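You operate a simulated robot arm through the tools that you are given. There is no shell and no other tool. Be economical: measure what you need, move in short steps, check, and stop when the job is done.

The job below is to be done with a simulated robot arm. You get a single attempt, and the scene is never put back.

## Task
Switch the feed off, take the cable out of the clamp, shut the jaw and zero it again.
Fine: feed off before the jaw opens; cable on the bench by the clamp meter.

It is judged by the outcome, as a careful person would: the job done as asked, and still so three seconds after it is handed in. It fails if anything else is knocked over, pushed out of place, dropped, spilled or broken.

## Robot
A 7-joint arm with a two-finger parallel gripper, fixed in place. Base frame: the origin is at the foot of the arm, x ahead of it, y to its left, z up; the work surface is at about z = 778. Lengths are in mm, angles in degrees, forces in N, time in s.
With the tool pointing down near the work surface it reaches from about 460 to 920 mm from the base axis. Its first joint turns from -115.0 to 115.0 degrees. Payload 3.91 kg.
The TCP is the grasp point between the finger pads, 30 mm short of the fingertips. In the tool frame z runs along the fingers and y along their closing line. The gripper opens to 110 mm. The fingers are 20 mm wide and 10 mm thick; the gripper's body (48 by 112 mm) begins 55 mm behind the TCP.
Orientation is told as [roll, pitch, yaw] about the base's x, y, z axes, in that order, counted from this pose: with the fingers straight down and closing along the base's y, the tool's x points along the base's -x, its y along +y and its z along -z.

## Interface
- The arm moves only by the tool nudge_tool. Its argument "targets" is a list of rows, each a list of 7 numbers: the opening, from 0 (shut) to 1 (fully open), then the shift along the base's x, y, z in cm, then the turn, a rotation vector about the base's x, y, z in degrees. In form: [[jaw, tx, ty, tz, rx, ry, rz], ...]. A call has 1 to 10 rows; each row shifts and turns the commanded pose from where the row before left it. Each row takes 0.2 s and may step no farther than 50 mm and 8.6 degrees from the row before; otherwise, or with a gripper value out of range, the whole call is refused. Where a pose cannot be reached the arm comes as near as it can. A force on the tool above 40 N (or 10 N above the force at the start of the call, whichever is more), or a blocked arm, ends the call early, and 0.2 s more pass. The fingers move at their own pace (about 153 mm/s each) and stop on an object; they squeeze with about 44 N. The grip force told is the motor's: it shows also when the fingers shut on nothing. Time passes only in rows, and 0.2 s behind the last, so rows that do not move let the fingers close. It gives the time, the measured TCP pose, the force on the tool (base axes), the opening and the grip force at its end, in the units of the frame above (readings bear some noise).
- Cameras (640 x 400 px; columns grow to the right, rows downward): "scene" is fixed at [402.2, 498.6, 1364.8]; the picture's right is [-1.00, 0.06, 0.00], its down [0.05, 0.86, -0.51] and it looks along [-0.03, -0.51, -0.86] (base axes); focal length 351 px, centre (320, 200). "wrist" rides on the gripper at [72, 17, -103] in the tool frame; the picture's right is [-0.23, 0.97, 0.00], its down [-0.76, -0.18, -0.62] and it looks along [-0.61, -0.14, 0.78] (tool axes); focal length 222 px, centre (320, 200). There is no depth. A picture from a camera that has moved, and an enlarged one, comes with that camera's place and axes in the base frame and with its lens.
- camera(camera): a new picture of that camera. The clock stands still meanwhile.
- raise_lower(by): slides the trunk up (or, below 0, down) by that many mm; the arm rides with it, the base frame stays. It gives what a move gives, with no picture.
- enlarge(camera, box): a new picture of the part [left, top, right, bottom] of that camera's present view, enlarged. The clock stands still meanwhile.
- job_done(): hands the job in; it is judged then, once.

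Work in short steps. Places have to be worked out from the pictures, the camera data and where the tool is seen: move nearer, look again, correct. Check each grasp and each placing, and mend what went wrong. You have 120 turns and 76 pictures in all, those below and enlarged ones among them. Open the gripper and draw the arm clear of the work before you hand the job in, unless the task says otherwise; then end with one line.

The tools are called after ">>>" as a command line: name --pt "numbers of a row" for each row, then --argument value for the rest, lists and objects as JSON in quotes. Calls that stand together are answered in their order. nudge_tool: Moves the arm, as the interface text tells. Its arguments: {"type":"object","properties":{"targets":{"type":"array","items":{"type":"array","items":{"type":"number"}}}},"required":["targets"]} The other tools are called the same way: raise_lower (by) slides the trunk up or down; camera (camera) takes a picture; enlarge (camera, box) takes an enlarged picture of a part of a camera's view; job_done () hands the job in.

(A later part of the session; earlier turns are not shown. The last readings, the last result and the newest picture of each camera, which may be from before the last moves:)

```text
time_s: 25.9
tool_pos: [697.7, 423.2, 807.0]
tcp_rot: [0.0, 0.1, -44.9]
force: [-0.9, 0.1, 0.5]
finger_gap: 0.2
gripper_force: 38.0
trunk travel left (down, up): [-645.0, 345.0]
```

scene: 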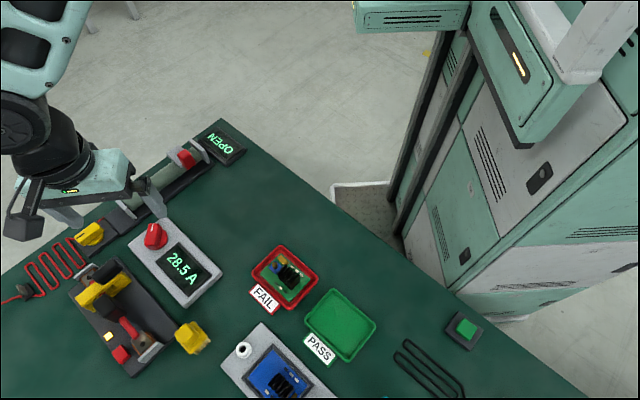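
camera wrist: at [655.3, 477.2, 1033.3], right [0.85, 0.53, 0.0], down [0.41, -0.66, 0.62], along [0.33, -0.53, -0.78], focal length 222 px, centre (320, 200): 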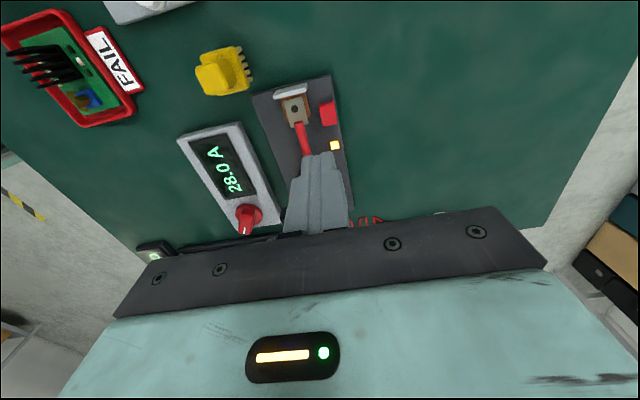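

>>> nudge_tool --pt "0 0 0 -0.3 0 0 0" --pt "0 0 0 -0.3 0 0 0"

>>> enlarge --camera "wrist" --box '[240, 90, 400, 210]'

```text
time_s: 26.5
tool_pos: [696.2, 422.0, 801.5]
tcp_rot: [0.1, -0.1, -44.8]
force: [0.2, 0.4, 2.8]
finger_gap: 0.3
gripper_force: 37.6
trunk travel left (down, up): [-645.0, 345.0]
```

```text
3.33 times, centred on (320, 150) of wrist
camera zoom: at [656.5, 484.8, 905.3], right [0.85, 0.53, 0.0], down [0.41, -0.66, 0.62], along [0.33, -0.53, -0.78], focal length 740 px, centre (320, 367)
```

zoom: 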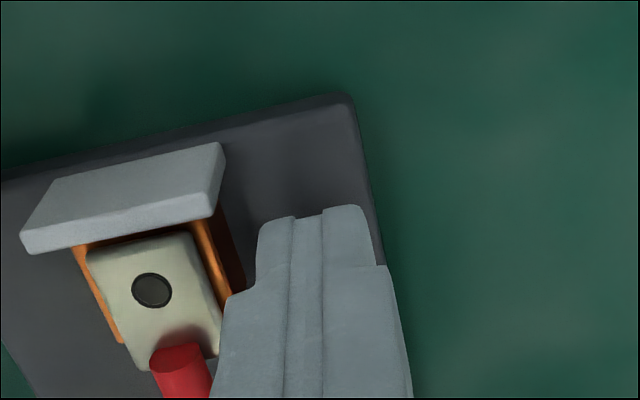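

Contact begins (Fz 2.8). I press a few millimetres more.

>>> nudge_tool --pt "0 0 0 -0.2 0 0 0" --pt "0 0 0 -0.2 0 0 0"

>>> enlarge --camera "scene" --box '[60, 230, 260, 390]'

```text
time_s: 27.1
tool_pos: [696.0, 421.5, 800.7]
tcp_rot: [0.2, 0.0, -45.0]
force: [1.9, 2.3, 8.2]
finger_gap: 0.0
gripper_force: 37.7
trunk travel left (down, up): [-645.0, 345.0]
```

```text
2.50 times, centred on (160, 310) of scene
camera zoom: at [402.2, 498.6, 1364.8], right [-1.0, 0.06, 0.0], down [0.05, 0.86, -0.51], along [-0.03, -0.51, -0.86], focal length 878 px, centre (720, -75)
```

zoom: 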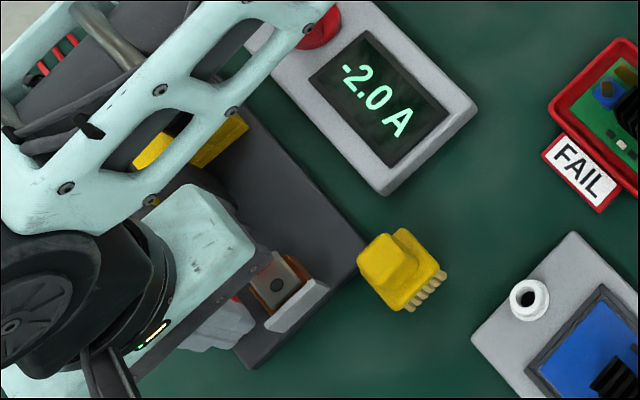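

Feed is off: the display dropped to -2.0 A (zero offset left). I lift off and move back to view the jaw.

>>> nudge_tool --pt "0 0 0 4 0 0 0" --pt "0 0 0 4 0 0 0" --pt "0 0 0 4 0 0 0" --pt "0.5 2 -2 1 0 0 0" --pt "0.5 2 -2 0 0 0 0"

>>> camera --camera "wrist"

>>> enlarge --camera "wrist" --box '[220, 40, 420, 190]'

```text
time_s: 28.3
tool_pos: [735.3, 381.8, 927.1]
tcp_rot: [0.0, 0.0, -45.0]
force: [0.0, 0.3, 0.2]
finger_gap: 55.2
gripper_force: 0.1
trunk travel left (down, up): [-645.0, 345.0]
```

```text
30 pictures are left
camera wrist: at [696.2, 444.3, 1031.1], right [0.85, 0.53, 0.0], down [0.41, -0.66, 0.62], along [0.33, -0.53, -0.78], focal length 222 px, centre (320, 200)
```

wrist: 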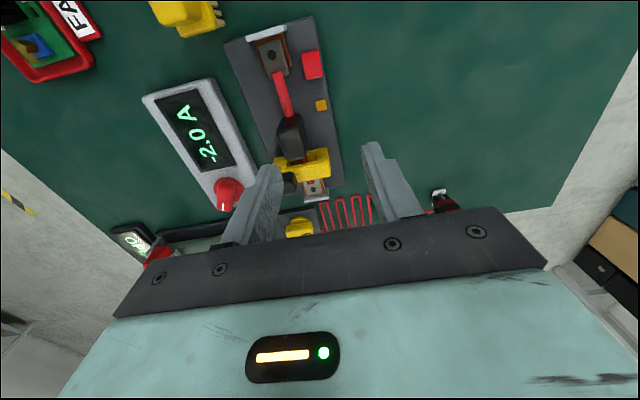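

```text
2.67 times, centred on (320, 115) of wrist
camera zoom: at [696.2, 444.3, 1031.1], right [0.85, 0.53, 0.0], down [0.41, -0.66, 0.62], along [0.33, -0.53, -0.78], focal length 592 px, centre (320, 427)
```

zoom: 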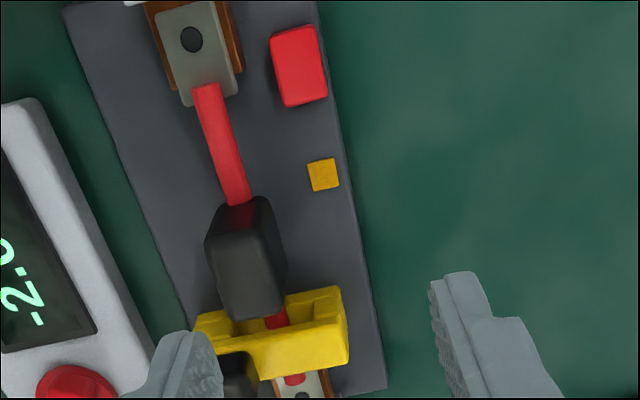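

Lamp is out. To see the jaw's mechanism I move the arm aside toward the knob and look closely with the scene camera.

>>> nudge_tool --pt "0.5 -1.5 -4 2 0 0 0" --pt "0.5 -1.5 -4 1 0 0 0" --pt "0.5 -1.5 -4 0 0 0 0" --pt "0.5 -1.5 -3 0 0 0 0"

>>> enlarge --camera "scene" --box '[60, 245, 160, 345]'

>>> enlarge --camera "wrist" --box '[270, 0, 430, 110]'

```text
time_s: 29.3
tool_pos: [779.9, 319.9, 976.1]
tcp_rot: [-0.1, -0.1, -45.0]
force: [0.1, 0.3, 0.8]
finger_gap: 55.3
gripper_force: 0.1
out of reach, approached as far as the arm can: row 1, 2, 3, 4
trunk travel left (down, up): [-645.0, 345.0]
```

```text
4.00 times, centred on (110, 295) of scene
camera zoom: at [402.2, 498.6, 1364.8], right [-1.0, 0.06, 0.0], down [0.05, 0.86, -0.51], along [-0.03, -0.51, -0.86], focal length 1406 px, centre (1160, -180)
```

zoom: 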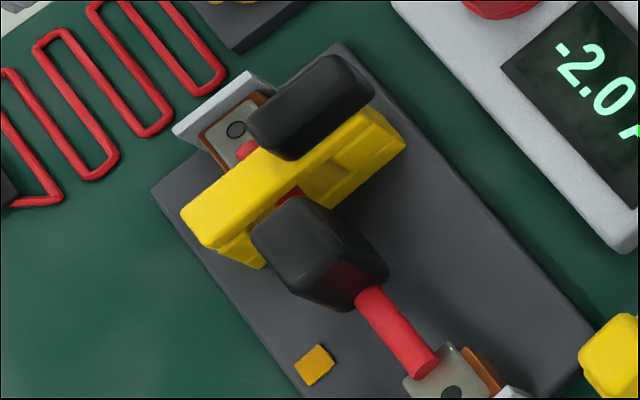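

```text
3.64 times, centred on (350, 55) of wrist
camera zoom: at [740.2, 383.7, 1080.6], right [0.85, 0.53, 0.0], down [0.41, -0.66, 0.62], along [0.33, -0.53, -0.78], focal length 808 px, centre (211, 727)
```

zoom: 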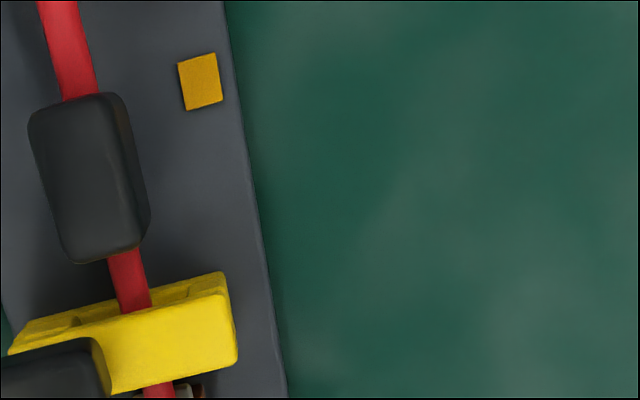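

The jaw is a yellow arm over the cable with a black handle on its box-side end, likely hinged at the lamp side. I restore the trunk height (reach was odd) and turn the tool to yaw +45 so the fingers can pinch the handle along the hinge axis and the camera looks from the box side.

>>> raise_lower --by 80

>>> nudge_tool --pt "0.5 -0.8 -0.5 -2 0 0 8.2" --pt "0.5 -0.8 -0.5 -2 0 0 8.2" --pt "0.5 -0.8 -0.5 -2 0 0 8.2" --pt "0.5 -0.8 -0.5 -2 0 0 8.2" --pt "0.5 -0.6 -0.5 -1 0 0 8.2" --pt "0.5 -0.6 -0.5 0 0 0 8.2" --pt "0.5 0 -0.2 0 0 0 8.2" --pt "0.5 0 -0.2 0 0 0 8.2" --pt "0.5 0 0 0 0 0 8.2" --pt "0.5 0 0 0 0 0 8.2"

```text
time_s: 30.4
tool_pos: [780.3, 319.5, 1056.6]
tcp_rot: [-0.1, -0.1, -44.9]
force: [0.3, 0.5, -0.1]
finger_gap: 54.8
gripper_force: 0.0
trunk travel left (down, up): [-725.0, 265.0]
```

```text
time_s: 32.6
tool_pos: [786.2, 325.2, 971.9]
tcp_rot: [-0.1, 0.1, 37.1]
force: [0.3, -0.4, -0.3]
finger_gap: 55.1
gripper_force: 0.0
out of reach, approached as far as the arm can: row 1, 2, 3, 4, 5, 6
trunk travel left (down, up): [-725.0, 265.0]
```

Now within reach again; I move to above the handle (≈ (737, 287)).

>>> nudge_tool --pt "0.5 -1.7 -1.3 -1 0 0 8" --pt "0.5 -1.7 -1.3 -1 0 0 0" --pt "0.5 -1.6 -1.3 -1.5 0 0 0"

>>> camera --camera "wrist"

```text
time_s: 33.4
tool_pos: [786.6, 325.0, 943.4]
tcp_rot: [-0.1, 0.1, 45.1]
force: [0.5, -0.5, 0.0]
finger_gap: 55.1
gripper_force: 0.2
out of reach, approached as far as the arm can: row 1, 2, 3
trunk travel left (down, up): [-725.0, 265.0]
```

```text
26 pictures are left
camera wrist: at [722.7, 287.1, 1046.1], right [-0.53, 0.85, 0.0], down [0.66, 0.41, 0.62], along [0.53, 0.33, -0.78], focal length 222 px, centre (320, 200)
```

wrist: 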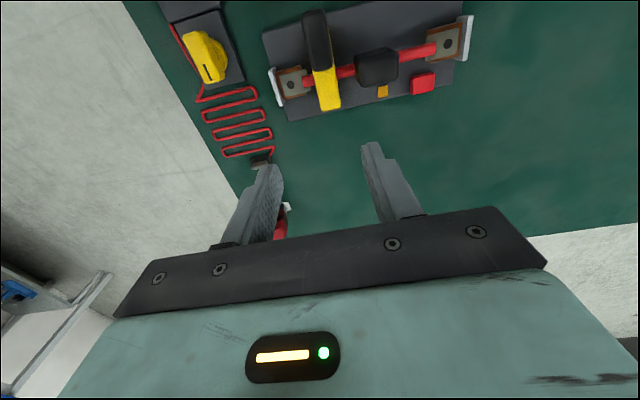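

The arm seems stuck in an awkward elbow configuration (inward moves are refused). I try lifting and moving tangentially to let it unwind.

>>> nudge_tool --pt "0.5 -1 -1 4 0 0 0" --pt "0.5 -2 -2 4 0 0 0" --pt "0.5 -3 -2 2 0 0 0" --pt "0.5 -3 -2 0 0 0 0"

```text
time_s: 34.4
tool_pos: [779.9, 321.8, 1053.9]
tcp_rot: [0.0, 0.1, 45.0]
force: [0.1, 0.0, 0.3]
finger_gap: 54.9
gripper_force: 0.1
out of reach, approached as far as the arm can: row 1, 2, 3, 4
trunk travel left (down, up): [-725.0, 265.0]
```

I take one scene picture to see the arm's configuration.

>>> camera --camera "scene"

```text
25 pictures are left
```

scene: 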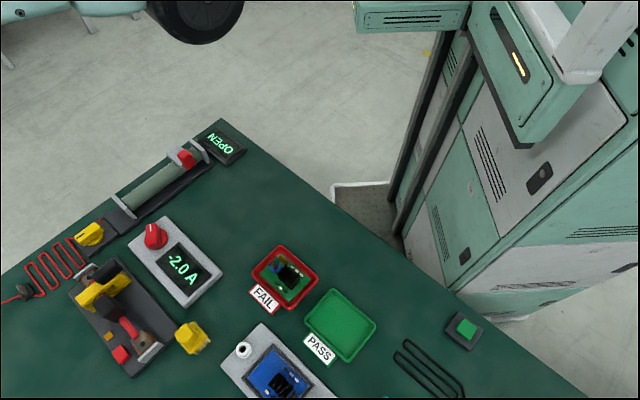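

The elbow has swung to the far (-y) side. I try going tangentially to +y and then inward to unwind it.

>>> nudge_tool --pt "0.5 -3 3.8 0 0 0 0" --pt "0.5 -3 3.8 0 0 0 0" --pt "0.5 -3.5 3 0 0 0 0" --pt "0.5 -4 2 0 0 0 0" --pt "0.5 -4.5 0 0 0 0 0" --pt "0.5 -4.5 0 0 0 0 0"

```text
time_s: 35.8
tool_pos: [553.4, 445.7, 1050.4]
tcp_rot: [0.0, -0.1, 45.0]
force: [0.3, -0.5, -0.1]
finger_gap: 55.1
gripper_force: 0.1
out of reach, approached as far as the arm can: row 2
trunk travel left (down, up): [-725.0, 265.0]
```

Unwound: now at (553, 446). I approach the handle from the inner side: via (620, 300), toward (730, 285), descending.

>>> nudge_tool --pt "0.5 1 -4.5 -1 0 0 0" --pt "0.5 1.5 -4.5 -1 0 0 0" --pt "0.5 3 -3.5 -1 0 0 0" --pt "0.5 4 -2 -1 0 0 0" --pt "0.5 4 -0.8 -2 0 0 0" --pt "0.5 3.5 -0.6 -3 0 0 0"

>>> camera --camera "wrist"

```text
time_s: 37.2
tool_pos: [723.0, 286.8, 962.4]
tcp_rot: [0.0, 0.0, 45.2]
force: [-0.5, -0.7, 1.0]
finger_gap: 55.0
gripper_force: 0.1
trunk travel left (down, up): [-725.0, 265.0]
```

```text
24 pictures are left
camera wrist: at [659.3, 247.8, 1066.3], right [-0.53, 0.85, 0.0], down [0.66, 0.41, 0.62], along [0.53, 0.33, -0.78], focal length 222 px, centre (320, 200)
```

wrist: 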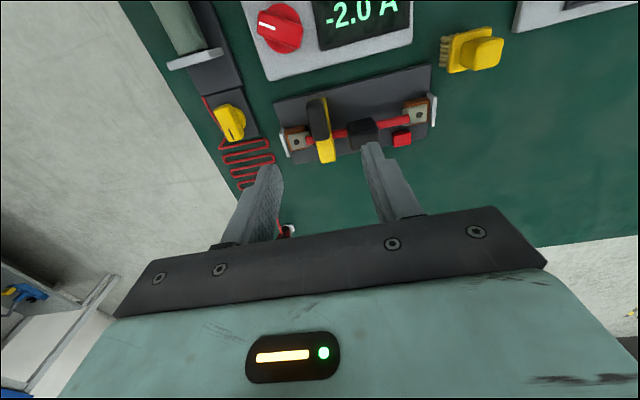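

Triangulating the handle from the last two wrist views: centre ≈ (735, 295, 800). I move above it, lower, and zoom.

>>> nudge_tool --pt "0.5 0.6 0.3 -3 0 0 0" --pt "0.5 0.3 0.2 -3 0 0 0"

>>> enlarge --camera "wrist" --box '[230, 80, 410, 200]'

```text
time_s: 37.8
tool_pos: [731.3, 290.4, 905.4]
tcp_rot: [-0.1, 0.0, 45.0]
force: [0.5, 0.2, -0.6]
finger_gap: 55.3
gripper_force: 0.1
trunk travel left (down, up): [-725.0, 265.0]
```

```text
3.33 times, centred on (320, 140) of wrist
camera zoom: at [667.8, 251.0, 1008.0], right [-0.53, 0.85, 0.0], down [0.66, 0.41, 0.62], along [0.53, 0.33, -0.78], focal length 740 px, centre (320, 400)
```

zoom: 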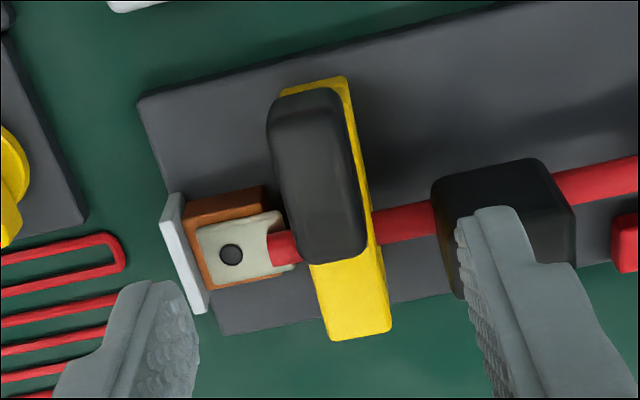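

Handle ~24 mm wide, cable block ~20 mm beside it. I narrow the gap to ~36 mm, correct (+3, 0) and lower to tip ≈ 825.

>>> nudge_tool --pt "0.33 0.3 -0.1 0 0 0 0" --pt "0.33 0 0 -2.5 0 0 0" --pt "0.33 0 0 -2.5 0 0 0"

>>> enlarge --camera "wrist" --box '[230, 80, 410, 200]'

```text
time_s: 38.6
tool_pos: [734.2, 290.5, 853.5]
tcp_rot: [-0.1, 0.1, 44.9]
force: [-0.1, 0.5, 0.0]
finger_gap: 36.2
gripper_force: 0.1
trunk travel left (down, up): [-725.0, 265.0]
```

```text
3.33 times, centred on (320, 140) of wrist
camera zoom: at [670.6, 251.1, 958.1], right [-0.53, 0.85, 0.0], down [0.66, 0.41, 0.62], along [0.53, 0.33, -0.78], focal length 740 px, centre (320, 400)
```

zoom: 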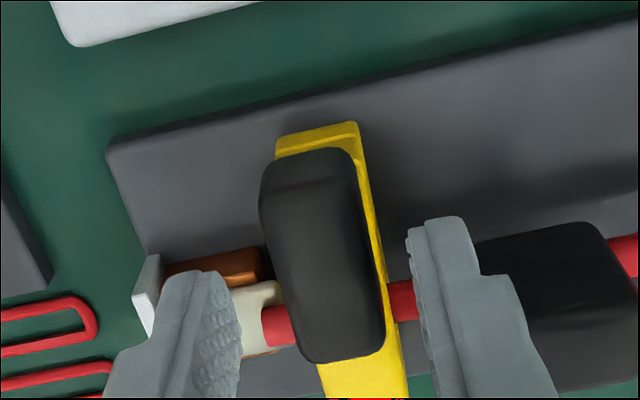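

Centred. I lower in small steps to tip ≈ 800 and close on the handle.

>>> nudge_tool --pt "0.33 0 0 -1 0 0 0" --pt "0.33 0 0 -1 0 0 0" --pt "0.33 0 0 -0.6 0 0 0" --pt "0.1 0 0 0 0 0 0" --pt "0.1 0 0 0 0 0 0"

```text
time_s: 39.8
tool_pos: [733.6, 290.7, 826.0]
tcp_rot: [0.0, 0.1, 45.1]
force: [-6.4, 3.3, 1.3]
finger_gap: 21.7
gripper_force: 44.5
trunk travel left (down, up): [-725.0, 265.0]
```

Handle gripped (21.7 mm). I lift 8 mm and check forces.

>>> nudge_tool --pt "0.1 0 0 0.4 0 0 0" --pt "0.1 0 0 0.4 0 0 0"

>>> enlarge --camera "wrist" --box '[200, 60, 420, 200]'

```text
time_s: 40.4
tool_pos: [734.2, 290.6, 827.7]
tcp_rot: [0.1, 0.2, 45.2]
force: [7.8, 9.5, -20.6]
finger_gap: 22.0
gripper_force: 45.1
trunk travel left (down, up): [-725.0, 265.0]
stopped in row 2: the force on the tool passed its limit (the readings are from after the stop); the commanded pose is now the measured one
```

```text
2.86 times, centred on (310, 130) of wrist
camera zoom: at [670.5, 251.6, 931.4], right [-0.53, 0.85, 0.0], down [0.67, 0.41, 0.62], along [0.53, 0.33, -0.78], focal length 635 px, centre (349, 400)
```

zoom: 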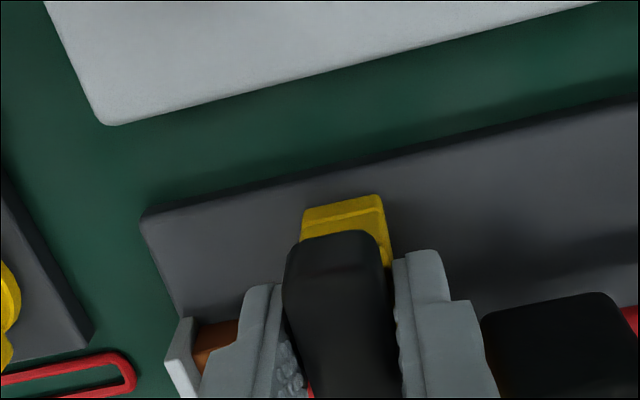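

Straight lifting is resisted while the handle pulls the tool toward +g (lamp side), which suggests a hinge at the lamp-side end. I try an arc: up combined with motion to (+x,+y), with matching tilt.

>>> nudge_tool --pt "0.1 0.14 0.14 0.25 -2.5 2.5 0" --pt "0.1 0.14 0.14 0.25 -2.5 2.5 0"

```text
time_s: 41.0
tool_pos: [735.5, 292.9, 830.9]
tcp_rot: [0.0, 7.7, 45.1]
force: [4.5, 5.2, -36.2]
finger_gap: 22.2
gripper_force: 44.7
trunk travel left (down, up): [-725.0, 265.0]
```

>>> enlarge --camera "wrist" --box '[200, 60, 420, 200]'

>>> enlarge --camera "scene" --box '[60, 235, 220, 345]'

```text
2.86 times, centred on (310, 130) of wrist
camera zoom: at [681.9, 263.0, 943.4], right [-0.53, 0.85, -0.03], down [0.72, 0.47, 0.52], along [0.45, 0.25, -0.86], focal length 635 px, centre (349, 400)
```

zoom: 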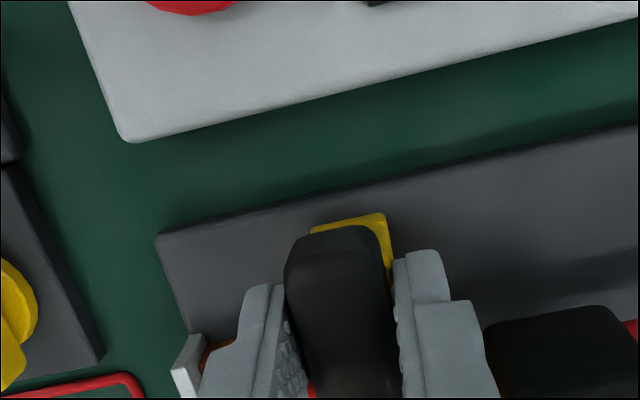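

```text
3.64 times, centred on (140, 290) of scene
camera zoom: at [402.2, 498.6, 1364.8], right [-1.0, 0.06, 0.0], down [0.05, 0.86, -0.51], along [-0.03, -0.51, -0.86], focal length 1278 px, centre (974, -127)
```

zoom: 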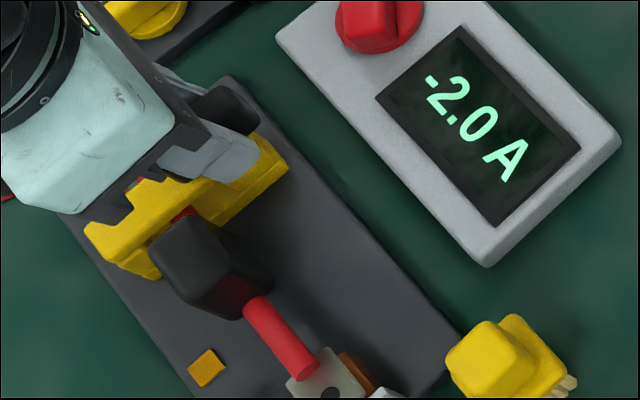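

Vertical force is high with little motion. I relax back down and test horizontal compliance: first toward +g.

>>> nudge_tool --pt "0.1 -0.2 -0.2 -0.6 2.5 -2.5 0" --pt "0.1 0 0 0 2.5 -2.5 0" --pt "0.1 0 0 0 0 0 0"

>>> nudge_tool --pt "0.1 0.2 0.2 0 0 0 0" --pt "0.1 0.2 0.2 0 0 0 0"

```text
time_s: 41.8
tool_pos: [733.8, 290.0, 831.8]
tcp_rot: [0.0, 0.2, 45.1]
force: [-11.0, -7.3, 16.1]
finger_gap: 21.9
gripper_force: 45.3
trunk travel left (down, up): [-725.0, 265.0]
```

```text
time_s: 42.4
tool_pos: [734.3, 290.7, 830.4]
tcp_rot: [-0.1, 0.7, 45.2]
force: [-12.1, -9.2, 20.6]
finger_gap: 21.6
gripper_force: 44.9
trunk travel left (down, up): [-725.0, 265.0]
stopped in row 2: the force on the tool passed its limit (the readings are from after the stop); the commanded pose is now the measured one
```

+g is blocked. I relax slightly upward and test -g (toward the box).

>>> nudge_tool --pt "0.1 -0.2 -0.2 0.1 0 0 0" --pt "0.1 -0.2 -0.2 0 0 0 0"

```text
time_s: 43.0
tool_pos: [734.4, 290.4, 829.9]
tcp_rot: [0.1, 0.0, 45.0]
force: [16.3, 16.4, 1.1]
finger_gap: 21.5
gripper_force: 44.7
trunk travel left (down, up): [-725.0, 265.0]
```

The handle is rigid in both horizontal directions, and my lift only slipped ~4 mm on it. I release, rise, and tilt the camera for a lower view of the jaw from the box side.

>>> nudge_tool --pt "0.33 0 0 0 0 0 0" --pt "0.33 0 0 2.5 0 0 0" --pt "0.33 0 0 2.5 0 0 0" --pt "0.33 -0.7 -0.7 0 6 -6 0" --pt "0.33 -0.7 -0.7 0 6 -6 0" --pt "0.33 -0.2 -0.2 0 6 -6 0"

>>> enlarge --camera "wrist" --box '[210, 40, 430, 190]'

```text
time_s: 44.4
tool_pos: [714.8, 271.2, 879.5]
tcp_rot: [0.1, -24.9, 45.0]
force: [0.1, -0.5, -0.5]
finger_gap: 36.3
gripper_force: 0.0
trunk travel left (down, up): [-725.0, 265.0]
```

```text
2.67 times, centred on (320, 115) of wrist
camera zoom: at [624.8, 205.9, 942.3], right [-0.54, 0.83, 0.1], down [0.43, 0.18, 0.89], along [0.72, 0.52, -0.45], focal length 592 px, centre (320, 427)
```

zoom: 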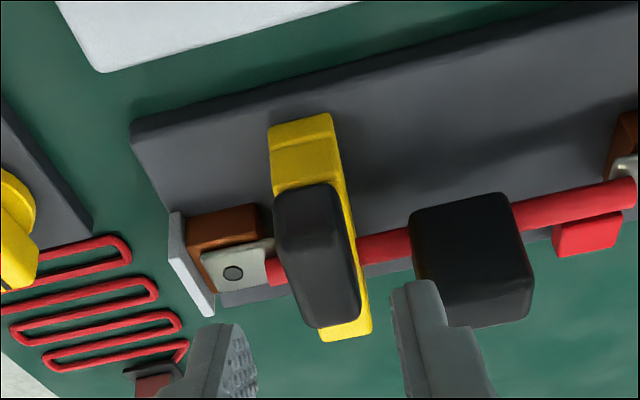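

The view supports the handle being nearer the box-side end, so I test a deeper grip at the handle's box-side end (longest lever from a lamp-side hinge): return to vertical, go to ≈ (724, 280), lower deeper.

>>> nudge_tool --pt "0.33 0.3 0.3 0 -6 6 0" --pt "0.33 0.3 0.3 0 -6 6 0" --pt "0.33 0.3 0.3 0 -6 6 0" --pt "0.33 0 0 -2.5 0 0 0" --pt "0.33 0 0 -2 0 0 0" --pt "0.33 0 0 -1 0 0 0" --pt "0.33 0 0 -0.6 0 0 0"

```text
time_s: 46.0
tool_pos: [723.2, 280.4, 818.1]
tcp_rot: [0.0, 0.6, 45.1]
force: [-1.1, 0.2, 0.1]
finger_gap: 36.1
gripper_force: 0.1
trunk travel left (down, up): [-725.0, 265.0]
```

>>> nudge_tool --pt "0.33 0 0 -0.5 0 0 0" --pt "0.1 0 0 0 0 0 0" --pt "0.1 0 0 0 0 0 0" --pt "0.1 0 0 0.3 0 0 0" --pt "0.1 0.05 0.05 0.3 -1 1 0"

>>> enlarge --camera "wrist" --box '[200, 60, 420, 200]'

```text
time_s: 47.2
tool_pos: [725.0, 280.7, 815.1]
tcp_rot: [0.0, 2.3, 45.1]
force: [8.0, 7.7, -37.4]
finger_gap: 21.8
gripper_force: 45.1
trunk travel left (down, up): [-725.0, 265.0]
```

```text
2.86 times, centred on (310, 130) of wrist
camera zoom: at [664.0, 245.1, 922.2], right [-0.53, 0.85, -0.01], down [0.68, 0.43, 0.59], along [0.51, 0.31, -0.81], focal length 635 px, centre (349, 400)
```

zoom: 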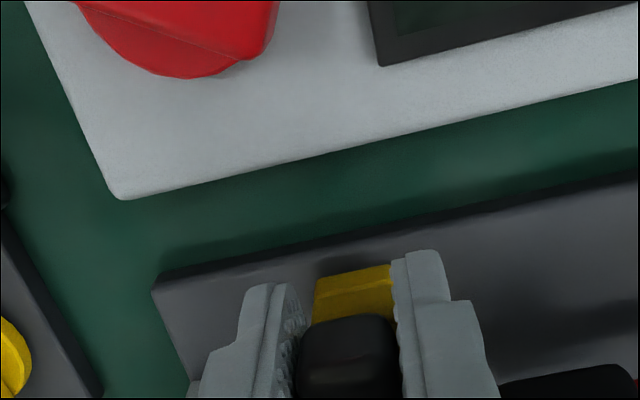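

Strong resistance still. I hold the pull a moment to see whether it creeps (damped hinge).

>>> nudge_tool --pt "0.1 0 0 0 0 0 0" --pt "0.1 0 0 0 0 0 0" --pt "0.1 0 0 0 0 0 0"

```text
time_s: 48.0
tool_pos: [725.4, 281.3, 822.5]
tcp_rot: [0.0, 1.9, 45.1]
force: [-6.4, -2.4, 7.4]
finger_gap: 22.1
gripper_force: 44.9
trunk travel left (down, up): [-725.0, 265.0]
```

>>> enlarge --camera "scene" --box '[60, 235, 220, 345]'

```text
3.64 times, centred on (140, 290) of scene
camera zoom: at [402.2, 498.6, 1364.8], right [-1.0, 0.06, 0.0], down [0.05, 0.86, -0.51], along [-0.03, -0.51, -0.86], focal length 1278 px, centre (974, -127)
```

zoom: 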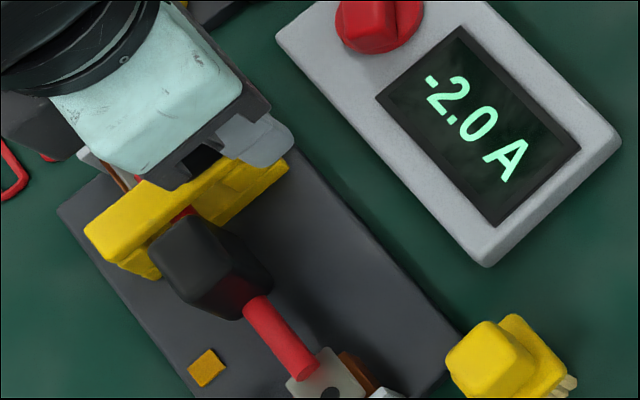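

The jaw didn't move; the pads slipped. So I test the opposite: hinge at the box side. I regrip at the handle's lamp-side end (+g) and lift with an arc toward -g.

>>> nudge_tool --pt "0.33 0 0 0 1.3 -1.3 0" --pt "0.33 0 0 3 0 0 0" --pt "0.33 1 1 0 0 0 0" --pt "0.33 1.1 1.1 0 0 0 0" --pt "0.33 0 0 -2 0 0 0" --pt "0.33 0 0 -1.3 0 0 0"

>>> enlarge --camera "wrist" --box '[200, 60, 420, 200]'

```text
time_s: 49.4
tool_pos: [748.0, 305.3, 825.5]
tcp_rot: [0.1, -0.2, 45.0]
force: [-7.2, -5.0, 33.4]
finger_gap: 36.7
gripper_force: 0.4
trunk travel left (down, up): [-725.0, 265.0]
```

```text
2.86 times, centred on (310, 130) of wrist
camera zoom: at [683.2, 265.7, 927.4], right [-0.53, 0.85, 0.0], down [0.66, 0.41, 0.63], along [0.53, 0.33, -0.78], focal length 635 px, centre (349, 400)
```

zoom: 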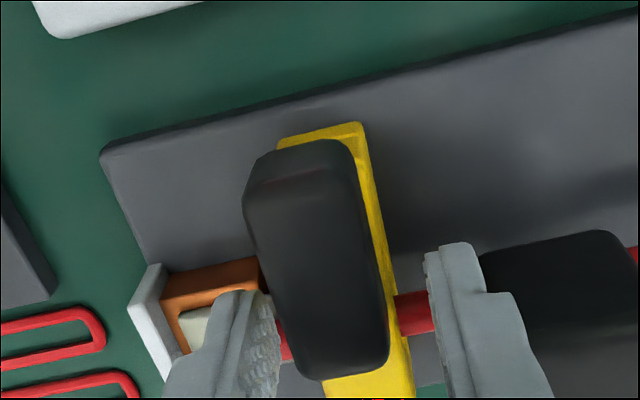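

Something under a finger resists (33 N). I back off 4 mm, close on the handle here, and lift with an arc toward -g.

>>> nudge_tool --pt "0.33 0 0 0.5 0 0 0" --pt "0.1 0 0 0.2 0 0 0" --pt "0.1 0 0 0 0 0 0" --pt "0.1 0 0 0 0 0 0"

>>> nudge_tool --pt "0.1 0 0 0.3 1.5 -1.5 0" --pt "0.1 -0.1 -0.1 0.3 2 -2 0"

```text
time_s: 50.4
tool_pos: [746.4, 302.9, 823.7]
tcp_rot: [0.0, 0.2, 45.0]
force: [2.4, 4.2, 0.0]
finger_gap: 21.8
gripper_force: 45.3
trunk travel left (down, up): [-725.0, 265.0]
```

```text
time_s: 51.0
tool_pos: [745.5, 302.1, 824.2]
tcp_rot: [0.1, -4.4, 45.1]
force: [5.9, 8.9, -37.3]
finger_gap: 21.6
gripper_force: 45.2
trunk travel left (down, up): [-725.0, 265.0]
```

Still no give. I relax and test sideways (along the cable axis, toward terminal A) and then a yaw twist.

>>> nudge_tool --pt "0.1 0.1 0.1 -0.6 -3.5 3.5 0" --pt "0.1 0 0 0 0 0 0"

>>> nudge_tool --pt "0.1 0.2 -0.2 0 0 0 0" --pt "0.1 0.2 -0.2 0 0 0 0"

>>> nudge_tool --pt "0.1 -0.4 0.4 0 0 0 0" --pt "0.1 -0.2 0.2 0 0 0 0" --pt "0.1 -0.2 0.2 0 0 0 0"

```text
time_s: 51.6
tool_pos: [746.7, 303.2, 826.7]
tcp_rot: [0.0, 0.1, 44.9]
force: [-8.9, -2.1, 0.7]
finger_gap: 21.8
gripper_force: 44.4
trunk travel left (down, up): [-725.0, 265.0]
```

```text
time_s: 52.2
tool_pos: [746.6, 303.1, 826.0]
tcp_rot: [0.3, 0.1, 45.2]
force: [-26.8, 14.4, 12.8]
finger_gap: 21.7
gripper_force: 45.0
trunk travel left (down, up): [-725.0, 265.0]
```

```text
time_s: 53.0
tool_pos: [746.6, 303.7, 825.9]
tcp_rot: [-0.4, -0.1, 45.0]
force: [1.6, -4.6, 19.7]
finger_gap: 22.0
gripper_force: 45.1
trunk travel left (down, up): [-725.0, 265.0]
```

I let it settle one row and read the steady force.

>>> nudge_tool --pt "0.1 0 0 0 0 0 0" --pt "0.1 0 0 0 0 0 0"

```text
time_s: 53.6
tool_pos: [747.4, 304.0, 826.9]
tcp_rot: [-0.3, -0.1, 44.9]
force: [16.7, -16.6, 27.0]
finger_gap: 21.7
gripper_force: 45.0
trunk travel left (down, up): [-725.0, 265.0]
```

All translations are rigid, so I need to see the mechanism properly. I release, back off toward the knob, and take a strong scene zoom of the jaw.

>>> nudge_tool --pt "0.33 0 0 0 0 0 0" --pt "0.33 0 0 4 0 0 0" --pt "0.33 0 0 4 0 0 0" --pt "0.33 -3 -3 1 0 0 0" --pt "0.33 -3 -3 1 0 0 0"

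>>> enlarge --camera "scene" --box '[70, 253, 134, 313]'

```text
time_s: 54.8
tool_pos: [682.1, 248.2, 924.2]
tcp_rot: [0.0, 0.2, 45.1]
force: [0.2, 0.4, -0.5]
finger_gap: 36.2
gripper_force: 0.0
trunk travel left (down, up): [-725.0, 265.0]
```

```text
6.67 times, centred on (102, 283) of scene
camera zoom: at [402.2, 498.6, 1364.8], right [-1.0, 0.06, 0.0], down [0.05, 0.86, -0.51], along [-0.03, -0.51, -0.86], focal length 2342 px, centre (1773, -353)
```

zoom: 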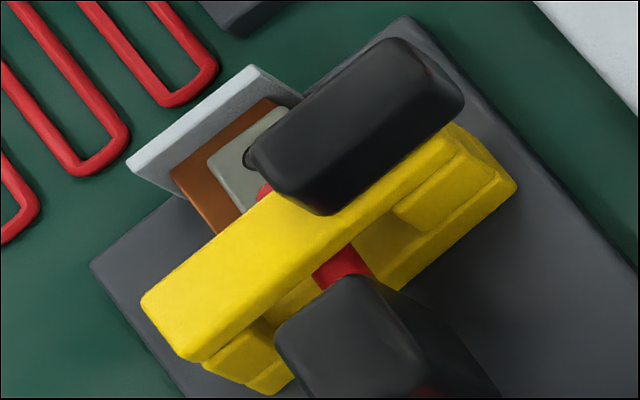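

The bar lies across two posts with the handle on its box half; hinge at the lamp end is most likely. In the earlier box-end pull the resistance suddenly vanished after a hold, which may have been a detent releasing — I regrip there deep and pull again, holding and continuing.

>>> nudge_tool --pt "0.33 2 1.6 0 0 0 0" --pt "0.33 2.1 1.6 -2.5 0 0 0" --pt "0.33 0 0 -4 0 0 0" --pt "0.33 0 0 -3 0 0 0" --pt "0.33 0 0 -1.6 0 0 0" --pt "0.1 0 0 0 0 0 0" --pt "0.1 0 0 0 0 0 0"

```text
time_s: 56.4
tool_pos: [722.5, 277.0, 814.3]
tcp_rot: [0.0, 0.2, 45.1]
force: [-5.1, 0.9, 1.7]
finger_gap: 21.7
gripper_force: 44.9
trunk travel left (down, up): [-725.0, 265.0]
```

>>> nudge_tool --pt "0.1 0.03 0.03 0.25 -1 1 0" --pt "0.1 0.03 0.03 0.25 -1 1 0" --pt "0.1 0 0 0 0 0 0" --pt "0.1 0 0 0 0 0 0" --pt "0.1 0 0 0 0 0 0"

>>> nudge_tool --pt "0.1 0.05 0.05 0.2 -1 1 0" --pt "0.1 0 0 0 0 0 0" --pt "0.1 0 0 0 0 0 0" --pt "0.1 0 0 0 0 0 0"

```text
time_s: 57.5
tool_pos: [722.7, 279.0, 815.6]
tcp_rot: [0.1, 3.2, 45.1]
force: [7.8, 8.6, -17.8]
finger_gap: 21.7
gripper_force: 44.9
trunk travel left (down, up): [-725.0, 265.0]
stopped in row 5: the force on the tool passed its limit (the readings are from after the stop); the commanded pose is now the measured one
```

```text
time_s: 58.5
tool_pos: [723.2, 279.2, 816.1]
tcp_rot: [0.1, 4.9, 45.1]
force: [10.3, 9.3, -32.6]
finger_gap: 21.9
gripper_force: 45.3
trunk travel left (down, up): [-725.0, 265.0]
```

Resistance over 40 N at the box end with no motion: so the hinge is likely at the box end instead. I go to the free lamp-side tip of the yellow bar (≈ (768, 325)) and check alignment.

>>> nudge_tool --pt "0.33 0 0 0 1.7 -1.7 0" --pt "0.33 0 0 3 1.7 -1.7 0" --pt "0.33 0 0 2 0 0 0" --pt "0.33 1.5 1.5 0 0 0 0" --pt "0.33 1.5 1.5 0 0 0 0" --pt "0.33 1.5 1.6 -1.5 0 0 0"

>>> enlarge --camera "wrist" --box '[220, 70, 420, 200]'

```text
time_s: 59.9
tool_pos: [766.8, 325.1, 852.6]
tcp_rot: [0.2, -0.1, 45.0]
force: [0.1, -0.5, 0.1]
finger_gap: 36.3
gripper_force: 0.1
trunk travel left (down, up): [-725.0, 265.0]
```

```text
3.08 times, centred on (320, 135) of wrist
camera zoom: at [702.8, 285.4, 957.7], right [-0.53, 0.85, 0.0], down [0.66, 0.41, 0.63], along [0.53, 0.33, -0.78], focal length 684 px, centre (320, 400)
```

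zoom: 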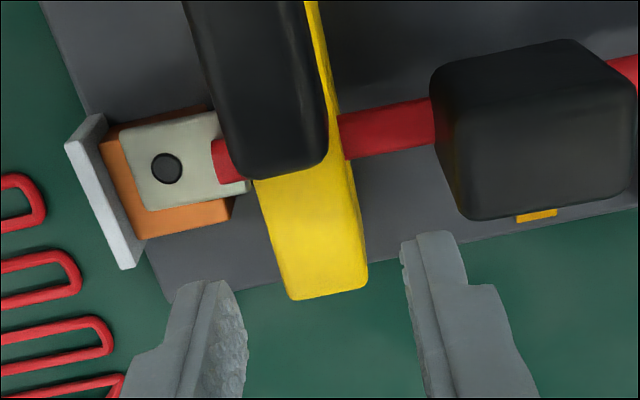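

Well placed over the free tip. I shift 2 mm, lower to tip ≈ 790 and grip the bar's tip, then check gap.

>>> nudge_tool --pt "0.33 0.1 -0.2 -1.5 0 0 0" --pt "0.33 0 0 -1.2 0 0 0" --pt "0.33 0 0 -0.7 0 0 0" --pt "0.1 0 0 0 0 0 0" --pt "0.1 0 0 0 0 0 0"

```text
time_s: 61.1
tool_pos: [766.3, 324.0, 820.7]
tcp_rot: [0.2, -0.2, 45.1]
force: [-3.3, 4.4, 3.9]
finger_gap: 22.0
gripper_force: 45.0
trunk travel left (down, up): [-725.0, 265.0]
```

Gripped the bar tip (22 mm). Now lift gently with an arc about the box end.

>>> nudge_tool --pt "0.1 0 0 0.25 1.3 -1.3 0" --pt "0.1 0 0 0.25 1.3 -1.3 0" --pt "0.1 0 0 0 0 0 0"

```text
time_s: 61.9
tool_pos: [765.4, 322.6, 820.4]
tcp_rot: [0.1, -3.3, 45.1]
force: [-16.3, -0.4, -26.6]
finger_gap: 22.1
gripper_force: 44.8
trunk travel left (down, up): [-725.0, 265.0]
```

No lift here either. I relax and test sliding along the bar's own direction with a longer hold (force builds over time): first -g.

>>> nudge_tool --pt "0.1 0 0 -0.5 -1.3 1.3 0" --pt "0.1 0 0 0 -1.3 1.3 0" --pt "0.1 0 0 0 0 0 0"

>>> nudge_tool --pt "0.1 -0.3 -0.3 0 0 0 0" --pt "0.1 0 0 0 0 0 0" --pt "0.1 0 0 0 0 0 0" --pt "0.1 0 0 0 0 0 0"

>>> nudge_tool --pt "0.1 0.3 0.3 0 0 0 0" --pt "0.1 0.3 0.3 0 0 0 0" --pt "0.1 0 0 0 0 0 0" --pt "0.1 0 0 0 0 0 0" --pt "0.1 0 0 0 0 0 0"

```text
time_s: 62.7
tool_pos: [768.6, 325.0, 821.2]
tcp_rot: [0.2, -0.4, 45.1]
force: [-10.4, 10.6, -0.7]
finger_gap: 21.8
gripper_force: 45.0
trunk travel left (down, up): [-725.0, 265.0]
```

```text
time_s: 63.3
tool_pos: [766.6, 324.5, 822.2]
tcp_rot: [0.2, -1.1, 45.0]
force: [5.9, 13.0, -10.5]
finger_gap: 21.9
gripper_force: 45.6
trunk travel left (down, up): [-725.0, 265.0]
stopped in row 3: the force on the tool passed its limit (the readings are from after the stop); the commanded pose is now the measured one
```

```text
time_s: 64.0
tool_pos: [770.4, 325.8, 821.5]
tcp_rot: [0.3, 0.3, 45.0]
force: [-15.4, -13.4, 17.7]
finger_gap: 21.9
gripper_force: 45.0
trunk travel left (down, up): [-725.0, 265.0]
stopped in row 3: the force on the tool passed its limit (the readings are from after the stop); the commanded pose is now the measured one
```

Both blocked. I repeat the lift at the bar tip with a proper hold so the force can build, after recentring.

>>> nudge_tool --pt "0.1 -0.15 -0.1 0.1 0 0 0" --pt "0.1 0 0 0 0 0 0"

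>>> nudge_tool --pt "0.1 0 0 0.3 0.7 -0.7 0" --pt "0.1 0 0 0 0 0 0" --pt "0.1 0 0 0 0 0 0" --pt "0.1 0 0 0 0 0 0" --pt "0.1 0 0 0 0 0 0"

```text
time_s: 64.6
tool_pos: [768.3, 324.7, 821.6]
tcp_rot: [0.0, 0.1, 45.1]
force: [-3.4, -9.4, 10.8]
finger_gap: 21.8
gripper_force: 44.9
trunk travel left (down, up): [-725.0, 265.0]
```

```text
time_s: 65.8
tool_pos: [768.0, 325.2, 820.6]
tcp_rot: [0.2, -0.8, 45.1]
force: [0.1, -8.4, -20.4]
finger_gap: 22.0
gripper_force: 44.9
trunk travel left (down, up): [-725.0, 265.0]
```

Rigid upward. Now I test a horizontal swing of the tip (±c with matching yaw).

>>> nudge_tool --pt "0.1 0 0 -0.3 -0.7 0.7 0" --pt "0.1 0.25 -0.25 0 0 0 -2.7" --pt "0.1 0.1 -0.1 0 0 0 -1" --pt "0.1 0 0 0 0 0 0"

>>> nudge_tool --pt "0.1 -0.35 0.35 0 0 0 3.7" --pt "0.1 -0.25 0.25 0 0 0 2.7" --pt "0.1 -0.1 0.1 0 0 0 1" --pt "0.1 0 0 0 0 0 0"

```text
time_s: 66.8
tool_pos: [770.3, 323.3, 822.4]
tcp_rot: [0.2, 0.0, 41.3]
force: [-14.7, -5.1, 3.4]
finger_gap: 21.7
gripper_force: 44.3
trunk travel left (down, up): [-725.0, 265.0]
```

```text
time_s: 67.8
tool_pos: [768.1, 327.9, 823.8]
tcp_rot: [-0.1, -0.1, 48.7]
force: [10.4, -18.5, 11.5]
finger_gap: 22.1
gripper_force: 45.2
trunk travel left (down, up): [-725.0, 265.0]
```

+c with clockwise yaw was noticeably softer (7 N). I continue that swing further.

>>> nudge_tool --pt "0.1 0.35 -0.35 0 0 0 -3.7" --pt "0.1 0.25 -0.25 0 0 0 -3" --pt "0.1 0.25 -0.25 0 0 0 -3" --pt "0.1 0.2 -0.2 0 0 0 -2" --pt "0.1 0 0 0 0 0 0"

>>> enlarge --camera "scene" --box '[60, 245, 140, 315]'

```text
time_s: 69.0
tool_pos: [773.9, 321.6, 822.7]
tcp_rot: [0.4, -0.1, 37.0]
force: [-4.8, 1.0, 13.6]
finger_gap: 21.8
gripper_force: 44.9
trunk travel left (down, up): [-725.0, 265.0]
```

```text
5.71 times, centred on (100, 280) of scene
camera zoom: at [402.2, 498.6, 1364.8], right [-1.0, 0.06, 0.0], down [0.05, 0.86, -0.51], along [-0.03, -0.51, -0.86], focal length 2008 px, centre (1577, -257)
```

zoom: 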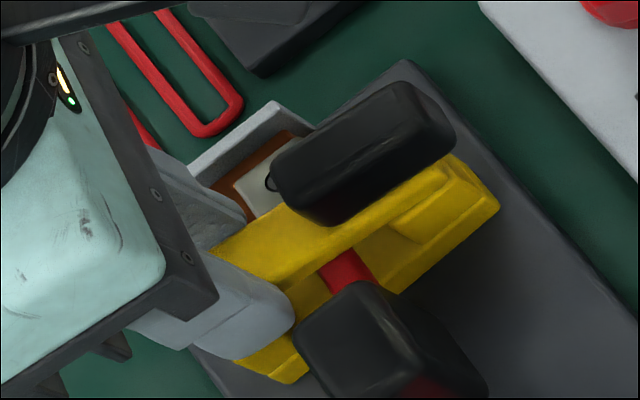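

The bar swings horizontally: it pivots about a vertical axis near the handle (≈ (731, 288)). I release the tip, regrip the handle over the pivot at the new angle, and will turn it like a lever.

>>> nudge_tool --pt "0.33 0 0 0 0 0 0" --pt "0.33 0 0 4.5 0 0 0" --pt "0.33 -2.1 -1.7 0.5 0 0 0" --pt "0.33 -2.1 -1.6 0 0 0 0" --pt "0.33 0 0 -2 0 0 0"

>>> enlarge --camera "wrist" --box '[220, 70, 420, 200]'

```text
time_s: 70.2
tool_pos: [732.7, 286.5, 851.4]
tcp_rot: [0.2, 0.0, 37.0]
force: [0.1, -0.7, 0.2]
finger_gap: 36.2
gripper_force: 0.1
trunk travel left (down, up): [-725.0, 265.0]
```

```text
3.08 times, centred on (320, 135) of wrist
camera zoom: at [664.0, 255.2, 954.8], right [-0.41, 0.91, 0.0], down [0.72, 0.32, 0.62], along [0.57, 0.25, -0.78], focal length 684 px, centre (320, 400)
```

zoom: 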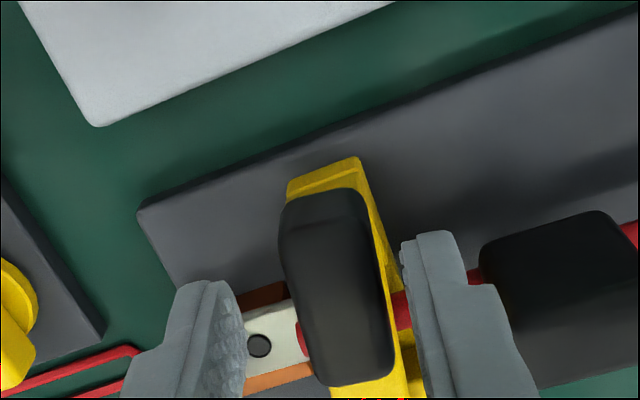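

Handle centre is ~3.5 mm to image-right. I correct, lower, grip and rotate by -16° to begin.

>>> nudge_tool --pt "0.33 -0.1 0.35 0 0 0 0" --pt "0.33 0 0 -1.5 0 0 0" --pt "0.33 0 0 -1.3 0 0 0" --pt "0.1 0 0 0 0 0 0" --pt "0.1 0 0 0 0 0 0" --pt "0.1 0 0 0 0 0 -8" --pt "0.1 0 0 0 0 0 -8" --pt "0.1 0 0 0 0 0 0"

```text
time_s: 72.0
tool_pos: [730.7, 289.5, 823.8]
tcp_rot: [0.3, -0.1, 21.0]
force: [-9.1, 7.9, -1.7]
finger_gap: 21.8
gripper_force: 45.3
trunk travel left (down, up): [-725.0, 265.0]
```

Turning works with low force. I continue the swing, easing 2 mm in the direction of the reaction.

>>> nudge_tool --pt "0.1 -0.1 0.1 0 0 0 -8" --pt "0.1 -0.1 0.1 0 0 0 -8" --pt "0.1 0 0 0 0 0 0"

>>> nudge_tool --pt "0.1 0 0 0 0 0 -8" --pt "0.1 0 0 0 0 0 -8" --pt "0.1 0 0 0 0 0 0"

```text
time_s: 72.8
tool_pos: [731.1, 290.8, 824.4]
tcp_rot: [0.2, 0.0, 5.1]
force: [0.7, 7.3, 4.0]
finger_gap: 21.7
gripper_force: 44.8
trunk travel left (down, up): [-725.0, 265.0]
```

```text
time_s: 73.6
tool_pos: [729.7, 291.7, 823.7]
tcp_rot: [0.2, -0.1, -11.0]
force: [7.6, 15.8, -5.4]
finger_gap: 21.9
gripper_force: 45.2
trunk travel left (down, up): [-725.0, 265.0]
```

>>> nudge_tool --pt "0.1 0.15 0.25 0 0 0 -8" --pt "0.1 0.1 0.15 0 0 0 -8" --pt "0.1 0 0 0 0 0 0"

>>> enlarge --camera "scene" --box '[50, 235, 160, 335]'

```text
time_s: 74.4
tool_pos: [732.4, 292.8, 823.2]
tcp_rot: [0.0, 0.1, -27.2]
force: [-7.5, -5.6, 12.3]
finger_gap: 21.9
gripper_force: 44.8
trunk travel left (down, up): [-725.0, 265.0]
```

```text
4.00 times, centred on (105, 285) of scene
camera zoom: at [402.2, 498.6, 1364.8], right [-1.0, 0.06, 0.0], down [0.05, 0.86, -0.51], along [-0.03, -0.51, -0.86], focal length 1406 px, centre (1180, -140)
```

zoom: 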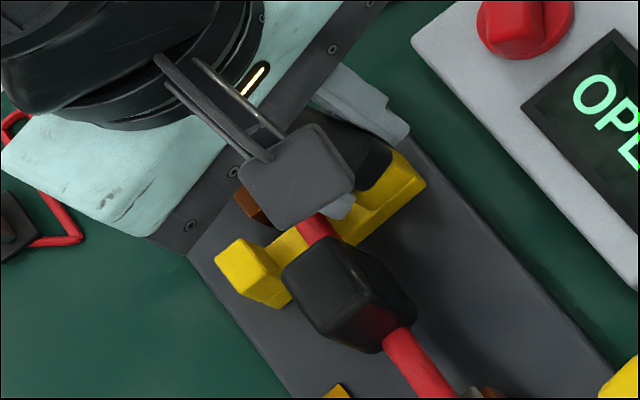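

The meter now reads "OPEN" and the trough is exposed. I rotate a further 20° to clear the cable completely.

>>> nudge_tool --pt "0.1 -0.05 -0.05 0 0 0 -8" --pt "0.1 0 0 0 0 0 -8" --pt "0.1 0 0 0 0 0 -4" --pt "0.1 0 0 0 0 0 0"

```text
time_s: 75.4
tool_pos: [733.1, 294.3, 824.8]
tcp_rot: [0.3, 0.0, -47.0]
force: [-2.7, -5.1, 9.0]
finger_gap: 22.1
gripper_force: 44.5
trunk travel left (down, up): [-725.0, 265.0]
```

Jaw fully swung. I release, rise straight up, and move over the cable's black grip block (≈ (717, 347)); yaw is already right for it.

>>> nudge_tool --pt "0.35 0 0 0 0 0 0" --pt "0.35 0 0 4 0 0 0" --pt "0.6 0 0 4 0 0 0" --pt "0.6 -0.8 2.6 0 0 0 2" --pt "0.6 -0.8 2.7 -1 0 0 0"

>>> camera --camera "wrist"

```text
time_s: 76.6
tool_pos: [716.6, 348.2, 893.3]
tcp_rot: [0.3, 0.1, -45.0]
force: [0.0, 0.2, -1.3]
finger_gap: 65.9
gripper_force: 0.1
trunk travel left (down, up): [-725.0, 265.0]
```

```text
9 pictures are left
camera wrist: at [676.2, 411.6, 996.3], right [0.85, 0.53, 0.0], down [0.41, -0.67, 0.62], along [0.33, -0.53, -0.78], focal length 222 px, centre (320, 200)
```

wrist: 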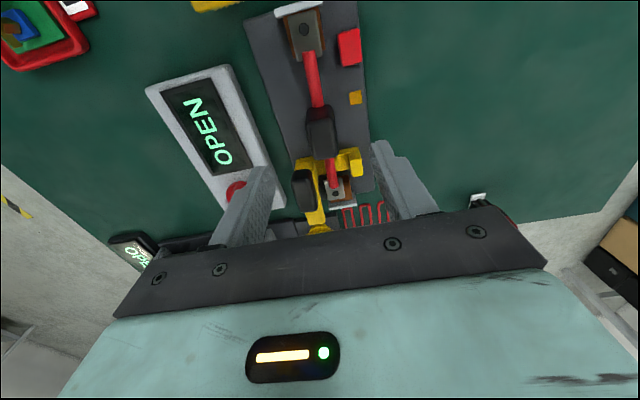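

Jaw is fully clear of the cable and the block is exactly below the tool. I lower with a 40 mm gap to tip ≈ 794 and grip.

>>> nudge_tool --pt "0.38 0 0 0 0 0 0" --pt "0.38 0 0 -3 0 0 0" --pt "0.38 0 0 -2.5 0 0 0" --pt "0.38 0 0 -1.4 0 0 0" --pt "0.1 0 0 0 0 0 0" --pt "0.1 0 0 0 0 0 0"

```text
time_s: 78.0
tool_pos: [718.1, 347.9, 824.6]
tcp_rot: [0.4, 0.2, -44.9]
force: [0.4, 0.0, 1.7]
finger_gap: 23.6
gripper_force: 44.0
trunk travel left (down, up): [-725.0, 265.0]
```

Gripped the block (23.6 mm). I lift it slowly, straight up, watching force.

>>> nudge_tool --pt "0.1 0 0 0.5 0 0 0" --pt "0.1 0 0 0.5 0 0 0" --pt "0.1 0 0 1 0 0 0"

```text
time_s: 78.8
tool_pos: [716.0, 348.2, 845.0]
tcp_rot: [0.2, 0.0, -45.0]
force: [0.5, -0.1, -0.1]
finger_gap: 24.9
gripper_force: 0.0
trunk travel left (down, up): [-725.0, 265.0]
```

The grip force dropped to zero — it may have slipped. I look.

>>> enlarge --camera "wrist" --box '[220, 50, 420, 190]'

```text
2.86 times, centred on (320, 120) of wrist
camera zoom: at [676.0, 410.4, 948.1], right [0.85, 0.53, 0.0], down [0.41, -0.67, 0.62], along [0.33, -0.53, -0.78], focal length 635 px, centre (320, 429)
```

zoom: 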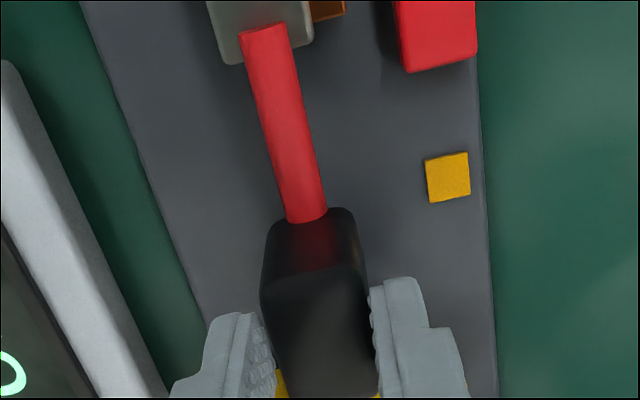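

>>> nudge_tool --pt "0.1 0 0 0 0 0 0" --pt "0.1 0 0 0 0 0 0"

```text
time_s: 79.4
tool_pos: [716.0, 347.8, 844.9]
tcp_rot: [0.2, 0.1, -44.9]
force: [-0.3, -1.0, -0.1]
finger_gap: 23.1
gripper_force: 44.4
trunk travel left (down, up): [-725.0, 265.0]
```

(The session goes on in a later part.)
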